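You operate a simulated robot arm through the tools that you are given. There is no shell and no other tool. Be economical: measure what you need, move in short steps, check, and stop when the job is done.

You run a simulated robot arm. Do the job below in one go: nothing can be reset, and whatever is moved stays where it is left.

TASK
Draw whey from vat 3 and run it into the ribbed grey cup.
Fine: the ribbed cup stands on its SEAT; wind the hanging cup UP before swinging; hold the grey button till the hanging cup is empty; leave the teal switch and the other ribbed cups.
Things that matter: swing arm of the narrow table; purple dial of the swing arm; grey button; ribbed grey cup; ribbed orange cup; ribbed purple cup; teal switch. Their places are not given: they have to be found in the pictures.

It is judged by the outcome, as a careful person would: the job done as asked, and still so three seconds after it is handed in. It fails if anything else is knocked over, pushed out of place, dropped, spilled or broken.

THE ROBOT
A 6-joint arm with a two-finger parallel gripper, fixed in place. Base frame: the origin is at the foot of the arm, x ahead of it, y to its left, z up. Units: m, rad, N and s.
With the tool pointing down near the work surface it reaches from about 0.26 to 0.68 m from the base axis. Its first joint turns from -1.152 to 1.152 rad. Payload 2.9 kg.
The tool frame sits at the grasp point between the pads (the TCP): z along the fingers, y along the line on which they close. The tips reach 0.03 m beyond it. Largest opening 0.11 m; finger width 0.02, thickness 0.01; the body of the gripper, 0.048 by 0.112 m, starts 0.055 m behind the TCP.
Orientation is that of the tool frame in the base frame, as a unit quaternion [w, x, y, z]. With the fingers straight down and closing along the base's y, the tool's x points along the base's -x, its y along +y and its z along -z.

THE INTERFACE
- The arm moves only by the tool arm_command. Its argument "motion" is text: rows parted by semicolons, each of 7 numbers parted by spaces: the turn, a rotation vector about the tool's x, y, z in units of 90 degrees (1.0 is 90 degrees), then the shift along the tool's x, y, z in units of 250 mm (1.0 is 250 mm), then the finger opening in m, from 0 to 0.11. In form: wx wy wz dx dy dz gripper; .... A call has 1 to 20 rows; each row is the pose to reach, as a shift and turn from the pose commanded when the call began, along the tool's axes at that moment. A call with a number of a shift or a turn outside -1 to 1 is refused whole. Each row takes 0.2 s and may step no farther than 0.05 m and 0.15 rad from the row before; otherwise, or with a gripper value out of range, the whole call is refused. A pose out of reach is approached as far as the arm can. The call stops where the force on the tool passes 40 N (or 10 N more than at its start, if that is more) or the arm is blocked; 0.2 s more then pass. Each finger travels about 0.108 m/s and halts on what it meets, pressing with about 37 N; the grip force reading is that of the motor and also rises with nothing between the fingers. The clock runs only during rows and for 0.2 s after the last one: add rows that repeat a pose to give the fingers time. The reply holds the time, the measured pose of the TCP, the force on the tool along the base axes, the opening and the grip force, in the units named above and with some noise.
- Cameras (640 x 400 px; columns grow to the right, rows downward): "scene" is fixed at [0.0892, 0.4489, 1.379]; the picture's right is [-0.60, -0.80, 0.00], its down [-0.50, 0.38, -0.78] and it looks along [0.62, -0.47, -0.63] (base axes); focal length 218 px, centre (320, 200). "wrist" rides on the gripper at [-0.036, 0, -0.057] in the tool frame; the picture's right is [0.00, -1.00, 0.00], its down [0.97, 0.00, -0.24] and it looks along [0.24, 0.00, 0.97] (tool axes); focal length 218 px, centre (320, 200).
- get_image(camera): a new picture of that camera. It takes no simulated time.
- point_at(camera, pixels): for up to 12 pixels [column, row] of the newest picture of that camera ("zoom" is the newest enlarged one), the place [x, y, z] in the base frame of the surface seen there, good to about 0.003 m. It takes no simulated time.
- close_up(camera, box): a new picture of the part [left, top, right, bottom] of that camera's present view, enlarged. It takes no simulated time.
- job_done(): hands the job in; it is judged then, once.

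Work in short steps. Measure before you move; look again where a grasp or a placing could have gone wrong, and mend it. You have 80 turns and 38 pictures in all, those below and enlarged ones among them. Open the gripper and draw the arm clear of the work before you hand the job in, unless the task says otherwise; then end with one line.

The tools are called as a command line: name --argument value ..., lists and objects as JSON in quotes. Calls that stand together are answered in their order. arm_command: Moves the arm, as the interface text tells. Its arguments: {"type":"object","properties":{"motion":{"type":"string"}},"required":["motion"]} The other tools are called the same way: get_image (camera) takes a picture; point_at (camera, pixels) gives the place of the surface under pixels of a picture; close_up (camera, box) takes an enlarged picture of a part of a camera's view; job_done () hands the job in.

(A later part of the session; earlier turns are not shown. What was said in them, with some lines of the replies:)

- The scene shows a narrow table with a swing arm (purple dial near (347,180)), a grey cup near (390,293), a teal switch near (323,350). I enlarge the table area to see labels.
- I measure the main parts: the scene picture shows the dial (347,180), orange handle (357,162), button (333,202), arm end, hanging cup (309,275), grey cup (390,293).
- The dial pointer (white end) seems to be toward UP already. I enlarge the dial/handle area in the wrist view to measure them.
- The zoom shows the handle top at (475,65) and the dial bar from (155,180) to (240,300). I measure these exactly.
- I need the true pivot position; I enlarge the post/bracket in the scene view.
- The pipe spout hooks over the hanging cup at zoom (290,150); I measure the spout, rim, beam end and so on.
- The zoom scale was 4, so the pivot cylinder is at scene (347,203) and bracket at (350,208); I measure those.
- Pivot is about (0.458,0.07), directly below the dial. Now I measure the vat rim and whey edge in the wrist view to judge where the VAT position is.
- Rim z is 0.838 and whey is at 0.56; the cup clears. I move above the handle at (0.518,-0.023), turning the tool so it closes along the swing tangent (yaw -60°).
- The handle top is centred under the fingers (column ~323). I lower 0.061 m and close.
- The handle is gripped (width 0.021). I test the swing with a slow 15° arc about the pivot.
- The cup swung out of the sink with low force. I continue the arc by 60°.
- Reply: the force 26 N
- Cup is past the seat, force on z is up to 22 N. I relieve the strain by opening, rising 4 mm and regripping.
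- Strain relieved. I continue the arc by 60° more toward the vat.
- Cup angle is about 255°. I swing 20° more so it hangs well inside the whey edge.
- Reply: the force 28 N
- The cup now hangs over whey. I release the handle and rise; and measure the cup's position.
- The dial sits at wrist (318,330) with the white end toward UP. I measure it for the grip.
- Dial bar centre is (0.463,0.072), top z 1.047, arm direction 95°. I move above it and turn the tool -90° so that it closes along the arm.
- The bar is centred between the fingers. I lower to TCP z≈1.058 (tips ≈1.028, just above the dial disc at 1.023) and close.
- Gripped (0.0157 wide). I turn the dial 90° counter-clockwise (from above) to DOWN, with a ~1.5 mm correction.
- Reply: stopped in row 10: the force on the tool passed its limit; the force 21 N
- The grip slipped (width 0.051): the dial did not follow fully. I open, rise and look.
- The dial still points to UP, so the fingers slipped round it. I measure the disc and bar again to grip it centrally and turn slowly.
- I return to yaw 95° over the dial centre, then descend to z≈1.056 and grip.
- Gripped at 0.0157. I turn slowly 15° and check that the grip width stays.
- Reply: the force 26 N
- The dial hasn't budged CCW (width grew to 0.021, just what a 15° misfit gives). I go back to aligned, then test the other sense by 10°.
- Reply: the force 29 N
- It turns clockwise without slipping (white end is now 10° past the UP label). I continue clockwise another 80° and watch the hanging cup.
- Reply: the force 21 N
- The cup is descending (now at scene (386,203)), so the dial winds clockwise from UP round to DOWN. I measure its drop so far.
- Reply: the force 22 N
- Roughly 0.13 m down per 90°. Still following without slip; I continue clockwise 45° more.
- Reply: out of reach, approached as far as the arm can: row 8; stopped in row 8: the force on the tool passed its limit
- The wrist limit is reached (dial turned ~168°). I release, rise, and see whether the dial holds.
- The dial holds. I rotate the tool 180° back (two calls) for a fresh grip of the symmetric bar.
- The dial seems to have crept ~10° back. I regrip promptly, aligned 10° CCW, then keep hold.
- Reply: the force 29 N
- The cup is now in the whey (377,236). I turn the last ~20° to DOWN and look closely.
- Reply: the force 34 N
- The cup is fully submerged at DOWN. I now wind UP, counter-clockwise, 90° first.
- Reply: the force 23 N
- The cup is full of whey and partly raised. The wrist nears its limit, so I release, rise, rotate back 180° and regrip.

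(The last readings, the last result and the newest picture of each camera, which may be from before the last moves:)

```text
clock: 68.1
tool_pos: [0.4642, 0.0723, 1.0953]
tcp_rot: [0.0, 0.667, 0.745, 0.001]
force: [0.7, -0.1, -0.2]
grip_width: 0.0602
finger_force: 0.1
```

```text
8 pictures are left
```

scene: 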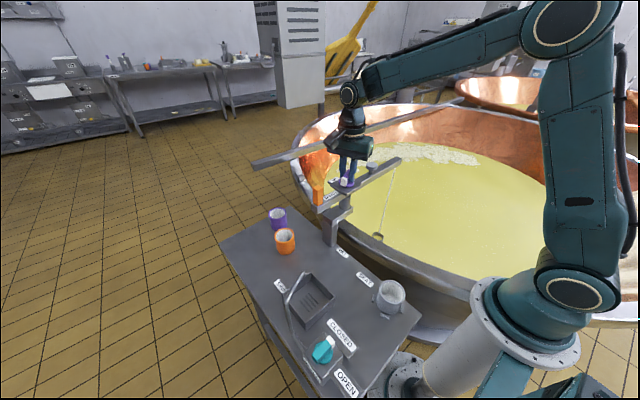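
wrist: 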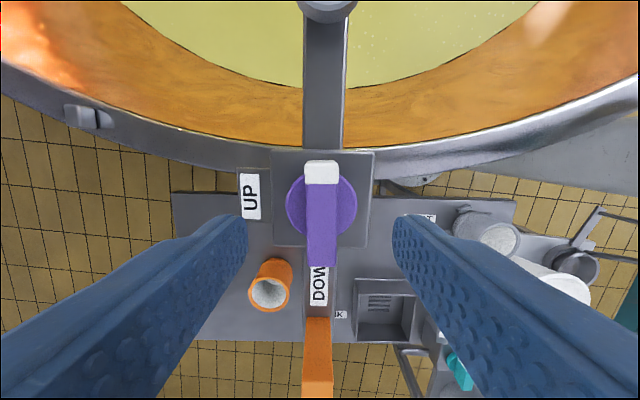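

The dial held and is aligned. I descend, grip, and wind the last 90° CCW to UP.

arm_command --motion "0 0 0 0 0 0.1 0.06; 0 0 0 0 0 0.16 0.05; 0 0 0 0 0 0.16 0.02; 0 0 0 0 0 0.16 0; 0 0 0 0 0 0.16 0; 0 0 0 0 0 0.16 0"

arm_command --motion "0 0 -0.05 0 0 0 0; 0 0 -0.1 0 0 0 0; 0 0 -0.15 0 0 0 0; 0 0 -0.2 0 0 0 0; 0 0 -0.25 0 0 0 0; 0 0 -0.3 0 0 0 0; 0 0 -0.35 0 0 0 0; 0 0 -0.4 0 0 0 0; 0 0 -0.45 0 0 0 0; 0 0 -0.5 0 0 0 0; 0 0 -0.55 0 0 0 0; 0 0 -0.6 0 0 0 0; 0 0 -0.65 0 0 0 0; 0 0 -0.7 0 0 0 0; 0 0 -0.75 0 0 0 0; 0 0 -0.8 0 0 0 0; 0 0 -0.85 0 0 0 0; 0 0 -0.9 0 0 0 0; 0 0 -0.95 0 0 0 0; 0 0 -1 0 0 0 0"

close_up --camera "scene" --box '[320, 130, 440, 230]'

```text
clock: 69.5
tool_pos: [0.463, 0.0692, 1.0533]
tcp_rot: [0.0, 0.666, 0.746, 0.001]
force: [-12.4, -1.6, 0.1]
grip_width: 0.0159
finger_force: 45.5
```

```text
clock: 73.7
tool_pos: [0.4643, 0.0716, 1.0539]
tcp_rot: [0.0, -0.056, 0.998, 0.001]
force: [-0.2, 3.6, -27.9]
grip_width: 0.0161
finger_force: 44.9
```

```text
4.00 times, centred on (380, 180) of scene
```

zoom: 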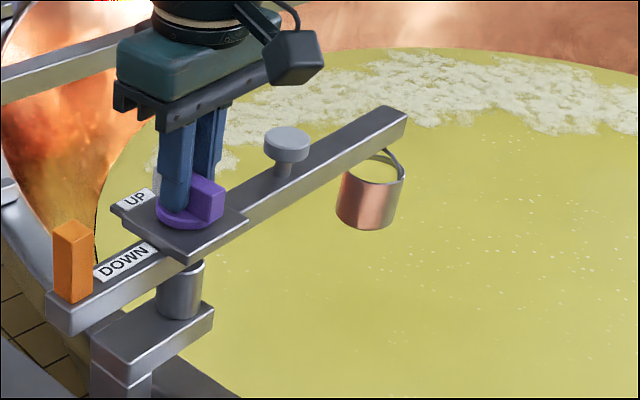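

The cup is UP and full. I release, rise, and move above the handle at (0.4545,0.181), turning to yaw 185°.

arm_command --motion "0 0 0 0 0 0 0.03; 0 0 0 0 0 0 0.06; 0 0 0 0 0 -0.15 0.06; 0 0 0 0 0 -0.28 0.06; 0 0 -0.09 -0.001 0.04 -0.28 0.06; 0 0 -0.18 -0.003 0.08 -0.28 0.06; 0 0 -0.27 -0.004 0.12 -0.28 0.06; 0 0 -0.36 -0.005 0.16 -0.28 0.06; 0 0 -0.45 -0.007 0.2 -0.28 0.06; 0 0 -0.54 -0.008 0.24 -0.28 0.06; 0 0 -0.63 -0.009 0.28 -0.28 0.06; 0 0 -0.72 -0.011 0.32 -0.28 0.06; 0 0 -0.81 -0.012 0.36 -0.28 0.06; 0 0 -0.9 -0.013 0.4 -0.28 0.06; 0 0 -0.985 -0.0145 0.441 -0.28 0.06; 0 0 -0.985 -0.0145 0.441 -0.28 0.06"

get_image --camera "wrist"

```text
clock: 77.1
tool_pos: [0.455, 0.1806, 1.1254]
tcp_rot: [-0.001, 0.739, -0.674, -0.001]
force: [-1.1, -1.0, -0.1]
grip_width: 0.0601
finger_force: 0.0
```

```text
6 pictures are left
```

wrist: 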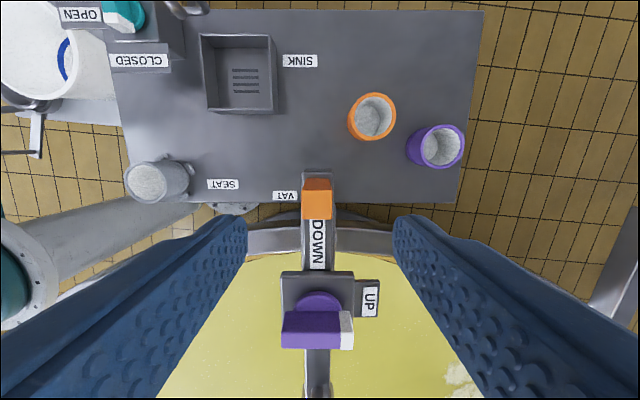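

Alignment equals the earlier grip. I descend and grip the handle, then swing back clockwise 54° gently.

arm_command --motion "0 0 0 0 0 0.12 0.06; 0 0 0 0 0 0.24 0.06; 0 0 0 0 0 0.328 0.05; 0 0 0 0 0 0.328 0.02; 0 0 0 0 0 0.328 0.01; 0 0 0 0 0 0.328 0.01"

arm_command --motion "0 0 0.0111 0.0001 -0.0077 0 0.01; 0 0 0.0333 0.0006 -0.0232 0 0.01; 0 0 0.0667 0.0024 -0.0463 0 0.01; 0 0 0.1 0.0055 -0.0693 0 0.01; 0 0 0.1333 0.0097 -0.0921 0 0.01; 0 0 0.1667 0.0151 -0.1147 0 0.01; 0 0 0.2 0.0217 -0.1369 0 0.01; 0 0 0.2333 0.0294 -0.1588 0 0.01; 0 0 0.2667 0.0383 -0.1802 0 0.01; 0 0 0.3 0.0483 -0.2011 0 0.01; 0 0 0.3333 0.0594 -0.2215 0 0.01; 0 0 0.3667 0.0715 -0.2413 0 0.01; 0 0 0.4 0.0846 -0.2604 0 0.01; 0 0 0.4333 0.0987 -0.2788 0 0.01; 0 0 0.4667 0.1138 -0.2964 0 0.01; 0 0 0.5 0.1298 -0.3132 0 0.01; 0 0 0.5333 0.1466 -0.3292 0 0.01; 0 0 0.5667 0.1642 -0.3443 0 0.01; 0 0 0.5889 0.1764 -0.3538 0 0.01; 0 0 0.6 0.1826 -0.3584 0 0.01"

```text
clock: 78.5
tool_pos: [0.4543, 0.1826, 1.0445]
tcp_rot: [-0.001, 0.738, -0.675, 0.0]
force: [-4.4, 1.7, -3.3]
grip_width: 0.0209
finger_force: 44.8
```

```text
clock: 82.7
tool_pos: [0.5477, 0.1423, 1.0443]
tcp_rot: [0.0, -0.349, 0.937, 0.001]
force: [-15.5, -6.6, -1.2]
grip_width: 0.0209
finger_force: 45.2
```

Force is moderate (radial 16 N). I continue 54° with a 1 mm inward correction.

arm_command --motion "0 0 0.0111 0.0041 -0.0077 0 0.01; 0 0 0.0333 0.0046 -0.0232 0 0.01; 0 0 0.0667 0.0064 -0.0463 0 0.01; 0 0 0.1 0.0095 -0.0693 0 0.01; 0 0 0.1333 0.0137 -0.0921 0 0.01; 0 0 0.1667 0.0191 -0.1147 0 0.01; 0 0 0.2 0.0257 -0.1369 0 0.01; 0 0 0.2333 0.0334 -0.1588 0 0.01; 0 0 0.2667 0.0423 -0.1802 0 0.01; 0 0 0.3 0.0523 -0.2011 0 0.01; 0 0 0.3333 0.0634 -0.2215 0 0.01; 0 0 0.3667 0.0755 -0.2413 0 0.01; 0 0 0.4 0.0886 -0.2604 0 0.01; 0 0 0.4333 0.1027 -0.2788 0 0.01; 0 0 0.4667 0.1178 -0.2964 0 0.01; 0 0 0.5 0.1338 -0.3132 0 0.01; 0 0 0.5333 0.1506 -0.3292 0 0.01; 0 0 0.5667 0.1682 -0.3443 0 0.01; 0 0 0.5889 0.1804 -0.3538 0 0.01; 0 0 0.6 0.1866 -0.3584 0 0.01"

close_up --camera "scene" --box '[320, 220, 440, 320]'

```text
clock: 86.9
tool_pos: [0.5705, 0.0468, 1.0433]
tcp_rot: [-0.001, 0.112, 0.994, 0.0]
force: [-23.4, 5.3, -1.4]
grip_width: 0.0212
finger_force: 45.0
```

```text
4.00 times, centred on (380, 270) of scene
```

zoom: 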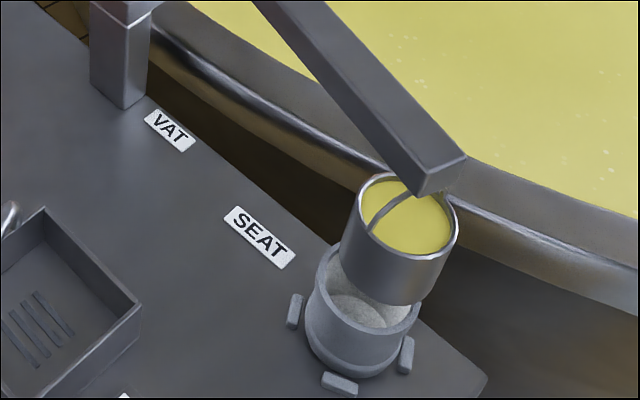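

Cup hangs nearly above the grey cup. I measure both rims to check alignment.

point_at --camera "zoom" --pixels '[[358, 200], [457, 205], [408, 175], [400, 258], [405, 210], [318, 262], [327, 245], [418, 310], [306, 320], [365, 378], [408, 300], [350, 365]]'

```text
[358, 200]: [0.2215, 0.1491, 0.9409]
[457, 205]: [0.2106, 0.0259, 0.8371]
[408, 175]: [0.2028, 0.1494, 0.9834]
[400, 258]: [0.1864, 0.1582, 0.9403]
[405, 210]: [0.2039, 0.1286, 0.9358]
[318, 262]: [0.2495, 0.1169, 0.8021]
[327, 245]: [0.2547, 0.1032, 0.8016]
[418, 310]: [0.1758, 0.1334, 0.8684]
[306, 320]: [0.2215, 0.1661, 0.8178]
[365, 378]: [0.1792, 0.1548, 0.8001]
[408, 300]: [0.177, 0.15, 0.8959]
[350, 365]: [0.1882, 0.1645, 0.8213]
```

The hanging cup centre is ≈(0.2025,0.130), the grey cup ≈(0.204,0.140): about 2.2° more is needed. I swing that bit, then release and rise.

arm_command --motion "0 0 0.0122 0.004 -0.0085 0 0.01; 0 0 0.0244 0.006 -0.017 0 0.01; 0 0 0.0244 0.006 -0.017 0 0.01; 0 0 0.0244 0.006 -0.017 0 0.01"

arm_command --motion "0 0 0 0 0 0 0.03; 0 0 0 0 0 0 0.05; 0 0 0 0 0 -0.12 0.05; 0 0 0 0 0 -0.26 0.05; 0 0 0 0 0 -0.26 0.05"

get_image --camera "scene"

point_at --camera "scene" --pixels '[[396, 272], [390, 268], [381, 199], [378, 196], [379, 202], [384, 198], [374, 200], [400, 258]]'

```text
clock: 87.9
tool_pos: [0.57, 0.0411, 1.0431]
tcp_rot: [0.002, 0.132, 0.991, 0.001]
force: [1.8, 4.5, -1.8]
grip_width: 0.0208
finger_force: 45.4
```

```text
clock: 89.1
tool_pos: [0.5718, 0.0414, 1.1092]
tcp_rot: [0.001, 0.132, 0.991, 0.002]
force: [0.5, 0.8, -0.1]
grip_width: 0.0501
finger_force: 0.0
```

```text
4 pictures are left
```

scene: 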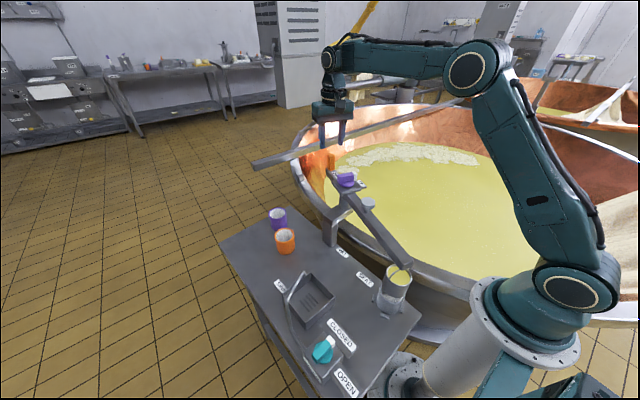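

```text
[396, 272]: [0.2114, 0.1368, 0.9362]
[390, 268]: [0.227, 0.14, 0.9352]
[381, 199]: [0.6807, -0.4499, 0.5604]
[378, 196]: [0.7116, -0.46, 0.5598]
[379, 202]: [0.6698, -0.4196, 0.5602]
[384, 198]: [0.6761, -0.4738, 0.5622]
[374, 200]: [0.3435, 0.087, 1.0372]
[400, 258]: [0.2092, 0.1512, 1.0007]
```

The cups line up (~(0.205,0.138)). I confirm the button's place at scene (368,203).

point_at --camera "scene" --pixels '[[368, 203], [365, 202], [371, 203], [368, 200], [368, 205]]'

arm_command --motion "0 0 0 0.15 0 0 0.03; 0 0 0 0.3 -0.001 0 0.01; 0 0 0 0.45 -0.002 0 0; 0 0 0 0.6 -0.003 0 0; 0 0 0 0.75 -0.004 0 0; 0 0 0 0.8935 -0.004 0 0; 0 0 0 0.8935 -0.004 0 0"

get_image --camera "wrist"

```text
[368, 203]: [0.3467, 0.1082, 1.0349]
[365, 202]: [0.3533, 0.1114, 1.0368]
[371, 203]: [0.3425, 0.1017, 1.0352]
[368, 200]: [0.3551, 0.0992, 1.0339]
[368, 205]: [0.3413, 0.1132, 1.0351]
```

```text
clock: 90.7
tool_pos: [0.3528, 0.0987, 1.1075]
tcp_rot: [0.001, 0.131, 0.991, 0.002]
force: [-0.3, -0.4, 0.0]
grip_width: 0.0
finger_force: 37.2
```

```text
3 pictures are left
```

wrist: 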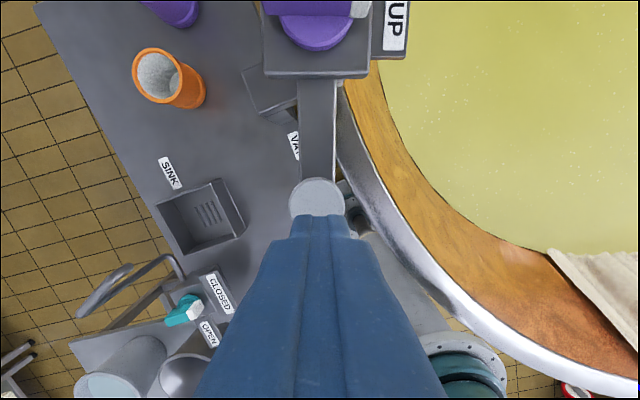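

The button centre is ~5 mm outward of the tip (pixel (317,198)). I correct and descend to about first contact/pressing.

arm_command --motion "0 0 0 -0.02 0.007 0.05 0; 0 0 0 -0.02 0.007 0.1 0; 0 0 0 -0.02 0.007 0.15 0; 0 0 0 -0.02 0.007 0.162 0; 0 0 0 -0.02 0.007 0.174 0; 0 0 0 -0.02 0.007 0.182 0; 0 0 0 -0.02 0.007 0.19 0; 0 0 0 -0.02 0.007 0.198 0"

```text
clock: 92.5
tool_pos: [0.3589, 0.1003, 1.0592]
tcp_rot: [0.001, 0.132, 0.991, 0.002]
force: [-1.1, 0.3, 1.0]
grip_width: 0.0
finger_force: 37.1
```

Little force (1 N) at z 1.059. I press on in 1.5 mm steps.

arm_command --motion "0 0 0 0 0 0.006 0; 0 0 0 0 0 0.012 0; 0 0 0 0 0 0.018 0; 0 0 0 0 0 0.024 0; 0 0 0 0 0 0.024 0; 0 0 0 0 0 0.024 0; 0 0 0 0 0 0.024 0"

close_up --camera "scene" --box '[330, 180, 450, 320]'

```text
clock: 94.1
tool_pos: [0.3597, 0.1002, 1.0521]
tcp_rot: [0.001, 0.131, 0.991, 0.003]
force: [-0.8, 0.3, 3.0]
grip_width: 0.0001
finger_force: 37.0
```

```text
2.86 times, centred on (390, 250) of scene
```

zoom: 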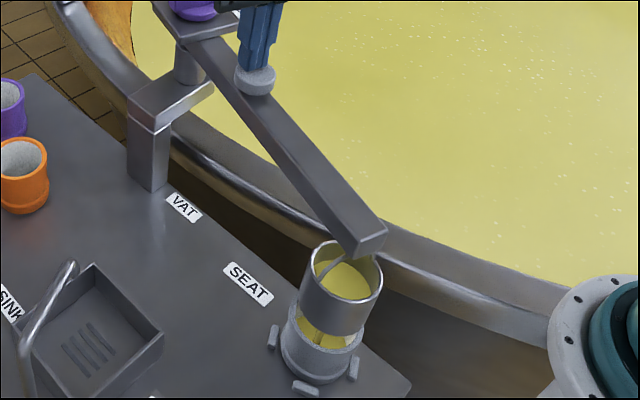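

It is running into the grey cup. I hold the button (1.5 mm deeper) for about 16 s.

arm_command --motion "0 0 0 0 0 0.006 0; 0 0 0 0 0 0.006 0; 0 0 0 0 0 0.006 0; 0 0 0 0 0 0.006 0; 0 0 0 0 0 0.006 0; 0 0 0 0 0 0.006 0; 0 0 0 0 0 0.006 0; 0 0 0 0 0 0.006 0; 0 0 0 0 0 0.006 0; 0 0 0 0 0 0.006 0; 0 0 0 0 0 0.006 0; 0 0 0 0 0 0.006 0; 0 0 0 0 0 0.006 0; 0 0 0 0 0 0.006 0; 0 0 0 0 0 0.006 0; 0 0 0 0 0 0.006 0; 0 0 0 0 0 0.006 0; 0 0 0 0 0 0.006 0; 0 0 0 0 0 0.006 0; 0 0 0 0 0 0.006 0"

arm_command --motion "0 0 0 0 0 0 0; 0 0 0 0 0 0 0; 0 0 0 0 0 0 0; 0 0 0 0 0 0 0; 0 0 0 0 0 0 0; 0 0 0 0 0 0 0; 0 0 0 0 0 0 0; 0 0 0 0 0 0 0; 0 0 0 0 0 0 0; 0 0 0 0 0 0 0; 0 0 0 0 0 0 0; 0 0 0 0 0 0 0; 0 0 0 0 0 0 0; 0 0 0 0 0 0 0; 0 0 0 0 0 0 0; 0 0 0 0 0 0 0; 0 0 0 0 0 0 0; 0 0 0 0 0 0 0; 0 0 0 0 0 0 0; 0 0 0 0 0 0 0"

arm_command --motion "0 0 0 0 0 0 0; 0 0 0 0 0 0 0; 0 0 0 0 0 0 0; 0 0 0 0 0 0 0; 0 0 0 0 0 0 0; 0 0 0 0 0 0 0; 0 0 0 0 0 0 0; 0 0 0 0 0 0 0; 0 0 0 0 0 0 0; 0 0 0 0 0 0 0; 0 0 0 0 0 0 0; 0 0 0 0 0 0 0; 0 0 0 0 0 0 0; 0 0 0 0 0 0 0; 0 0 0 0 0 0 0; 0 0 0 0 0 0 0; 0 0 0 0 0 0 0; 0 0 0 0 0 0 0; 0 0 0 0 0 0 0; 0 0 0 0 0 0 0"

arm_command --motion "0 0 0 0 0 0 0; 0 0 0 0 0 0 0; 0 0 0 0 0 0 0; 0 0 0 0 0 0 0; 0 0 0 0 0 0 0; 0 0 0 0 0 0 0; 0 0 0 0 0 0 0; 0 0 0 0 0 0 0; 0 0 0 0 0 0 0; 0 0 0 0 0 0 0; 0 0 0 0 0 0 0; 0 0 0 0 0 0 0; 0 0 0 0 0 0 0; 0 0 0 0 0 0 0; 0 0 0 0 0 0 0; 0 0 0 0 0 0 0; 0 0 0 0 0 0 0; 0 0 0 0 0 0 0; 0 0 0 0 0 0 0; 0 0 0 0 0 0 0"

close_up --camera "scene" --box '[340, 240, 440, 320]'

```text
clock: 98.3
tool_pos: [0.3595, 0.1008, 1.0496]
tcp_rot: [0.001, 0.132, 0.991, 0.001]
force: [-0.7, 0.2, 2.9]
grip_width: 0.0
finger_force: 36.7
```

```text
clock: 102.5
tool_pos: [0.3594, 0.1005, 1.0508]
tcp_rot: [0.002, 0.131, 0.991, 0.001]
force: [0.7, -0.5, 4.0]
grip_width: 0.0
finger_force: 37.2
```

```text
clock: 106.7
tool_pos: [0.3596, 0.1003, 1.0509]
tcp_rot: [0.001, 0.132, 0.991, 0.001]
force: [-0.3, 0.3, 2.9]
grip_width: 0.0002
finger_force: 37.4
```

```text
clock: 110.9
tool_pos: [0.359, 0.1004, 1.0505]
tcp_rot: [0.001, 0.132, 0.991, 0.001]
force: [-0.4, -0.5, 3.1]
grip_width: 0.0
finger_force: 36.5
```

```text
5.00 times, centred on (390, 280) of scene
```

zoom: 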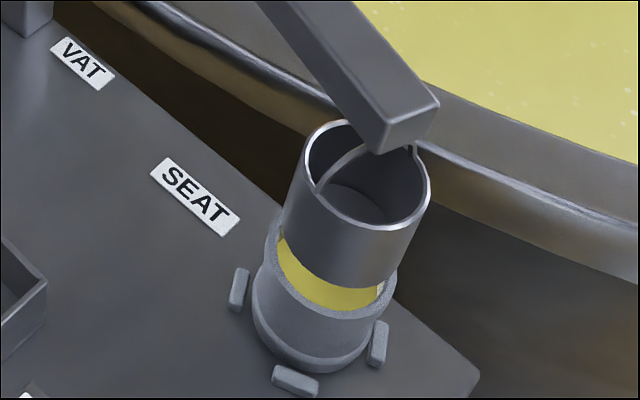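

The hanging cup is empty and the grey cup is full. I lift off the button, rise clear and open the gripper.

arm_command --motion "0 0 0 0 0 0 0; 0 0 0 0 0 0 0; 0 0 0 0 0 -0.06 0; 0 0 0 0 0 -0.15 0; 0 0 0 0 0 -0.3 0; 0 0 0 0 0 -0.45 0.03; 0 0 0 0 0 -0.6 0.06; 0 0 0 0 0 -0.7 0.06; 0 0 0 0 0 -0.7 0.08; 0 0 0 0 0 -0.7 0.08"

get_image --camera "scene"

```text
clock: 113.1
tool_pos: [0.3587, 0.0996, 1.2249]
tcp_rot: [0.001, 0.132, 0.991, 0.002]
force: [0.2, 0.2, -0.2]
grip_width: 0.0801
finger_force: 0.0
```

```text
0 pictures are left
```

scene: 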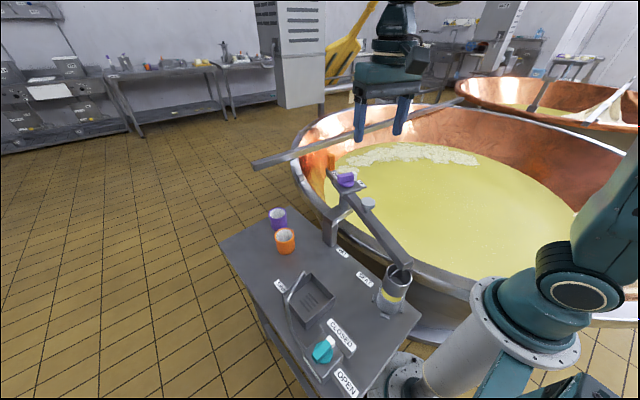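

The last picture shows the hanging cup empty above the seated grey cup, which holds whey, and nothing else looks moved. The arm is clear with the gripper open, so I hand the job in.

job_done

```text
The job is handed in.
```

I drew whey from the vat beside the table, taken as vat 3 since I saw no number on it, wound the cup up before swinging it, and held the button until it had emptied into the ribbed grey cup on its SEAT; the teal switch and the other ribbed cups were left alone.
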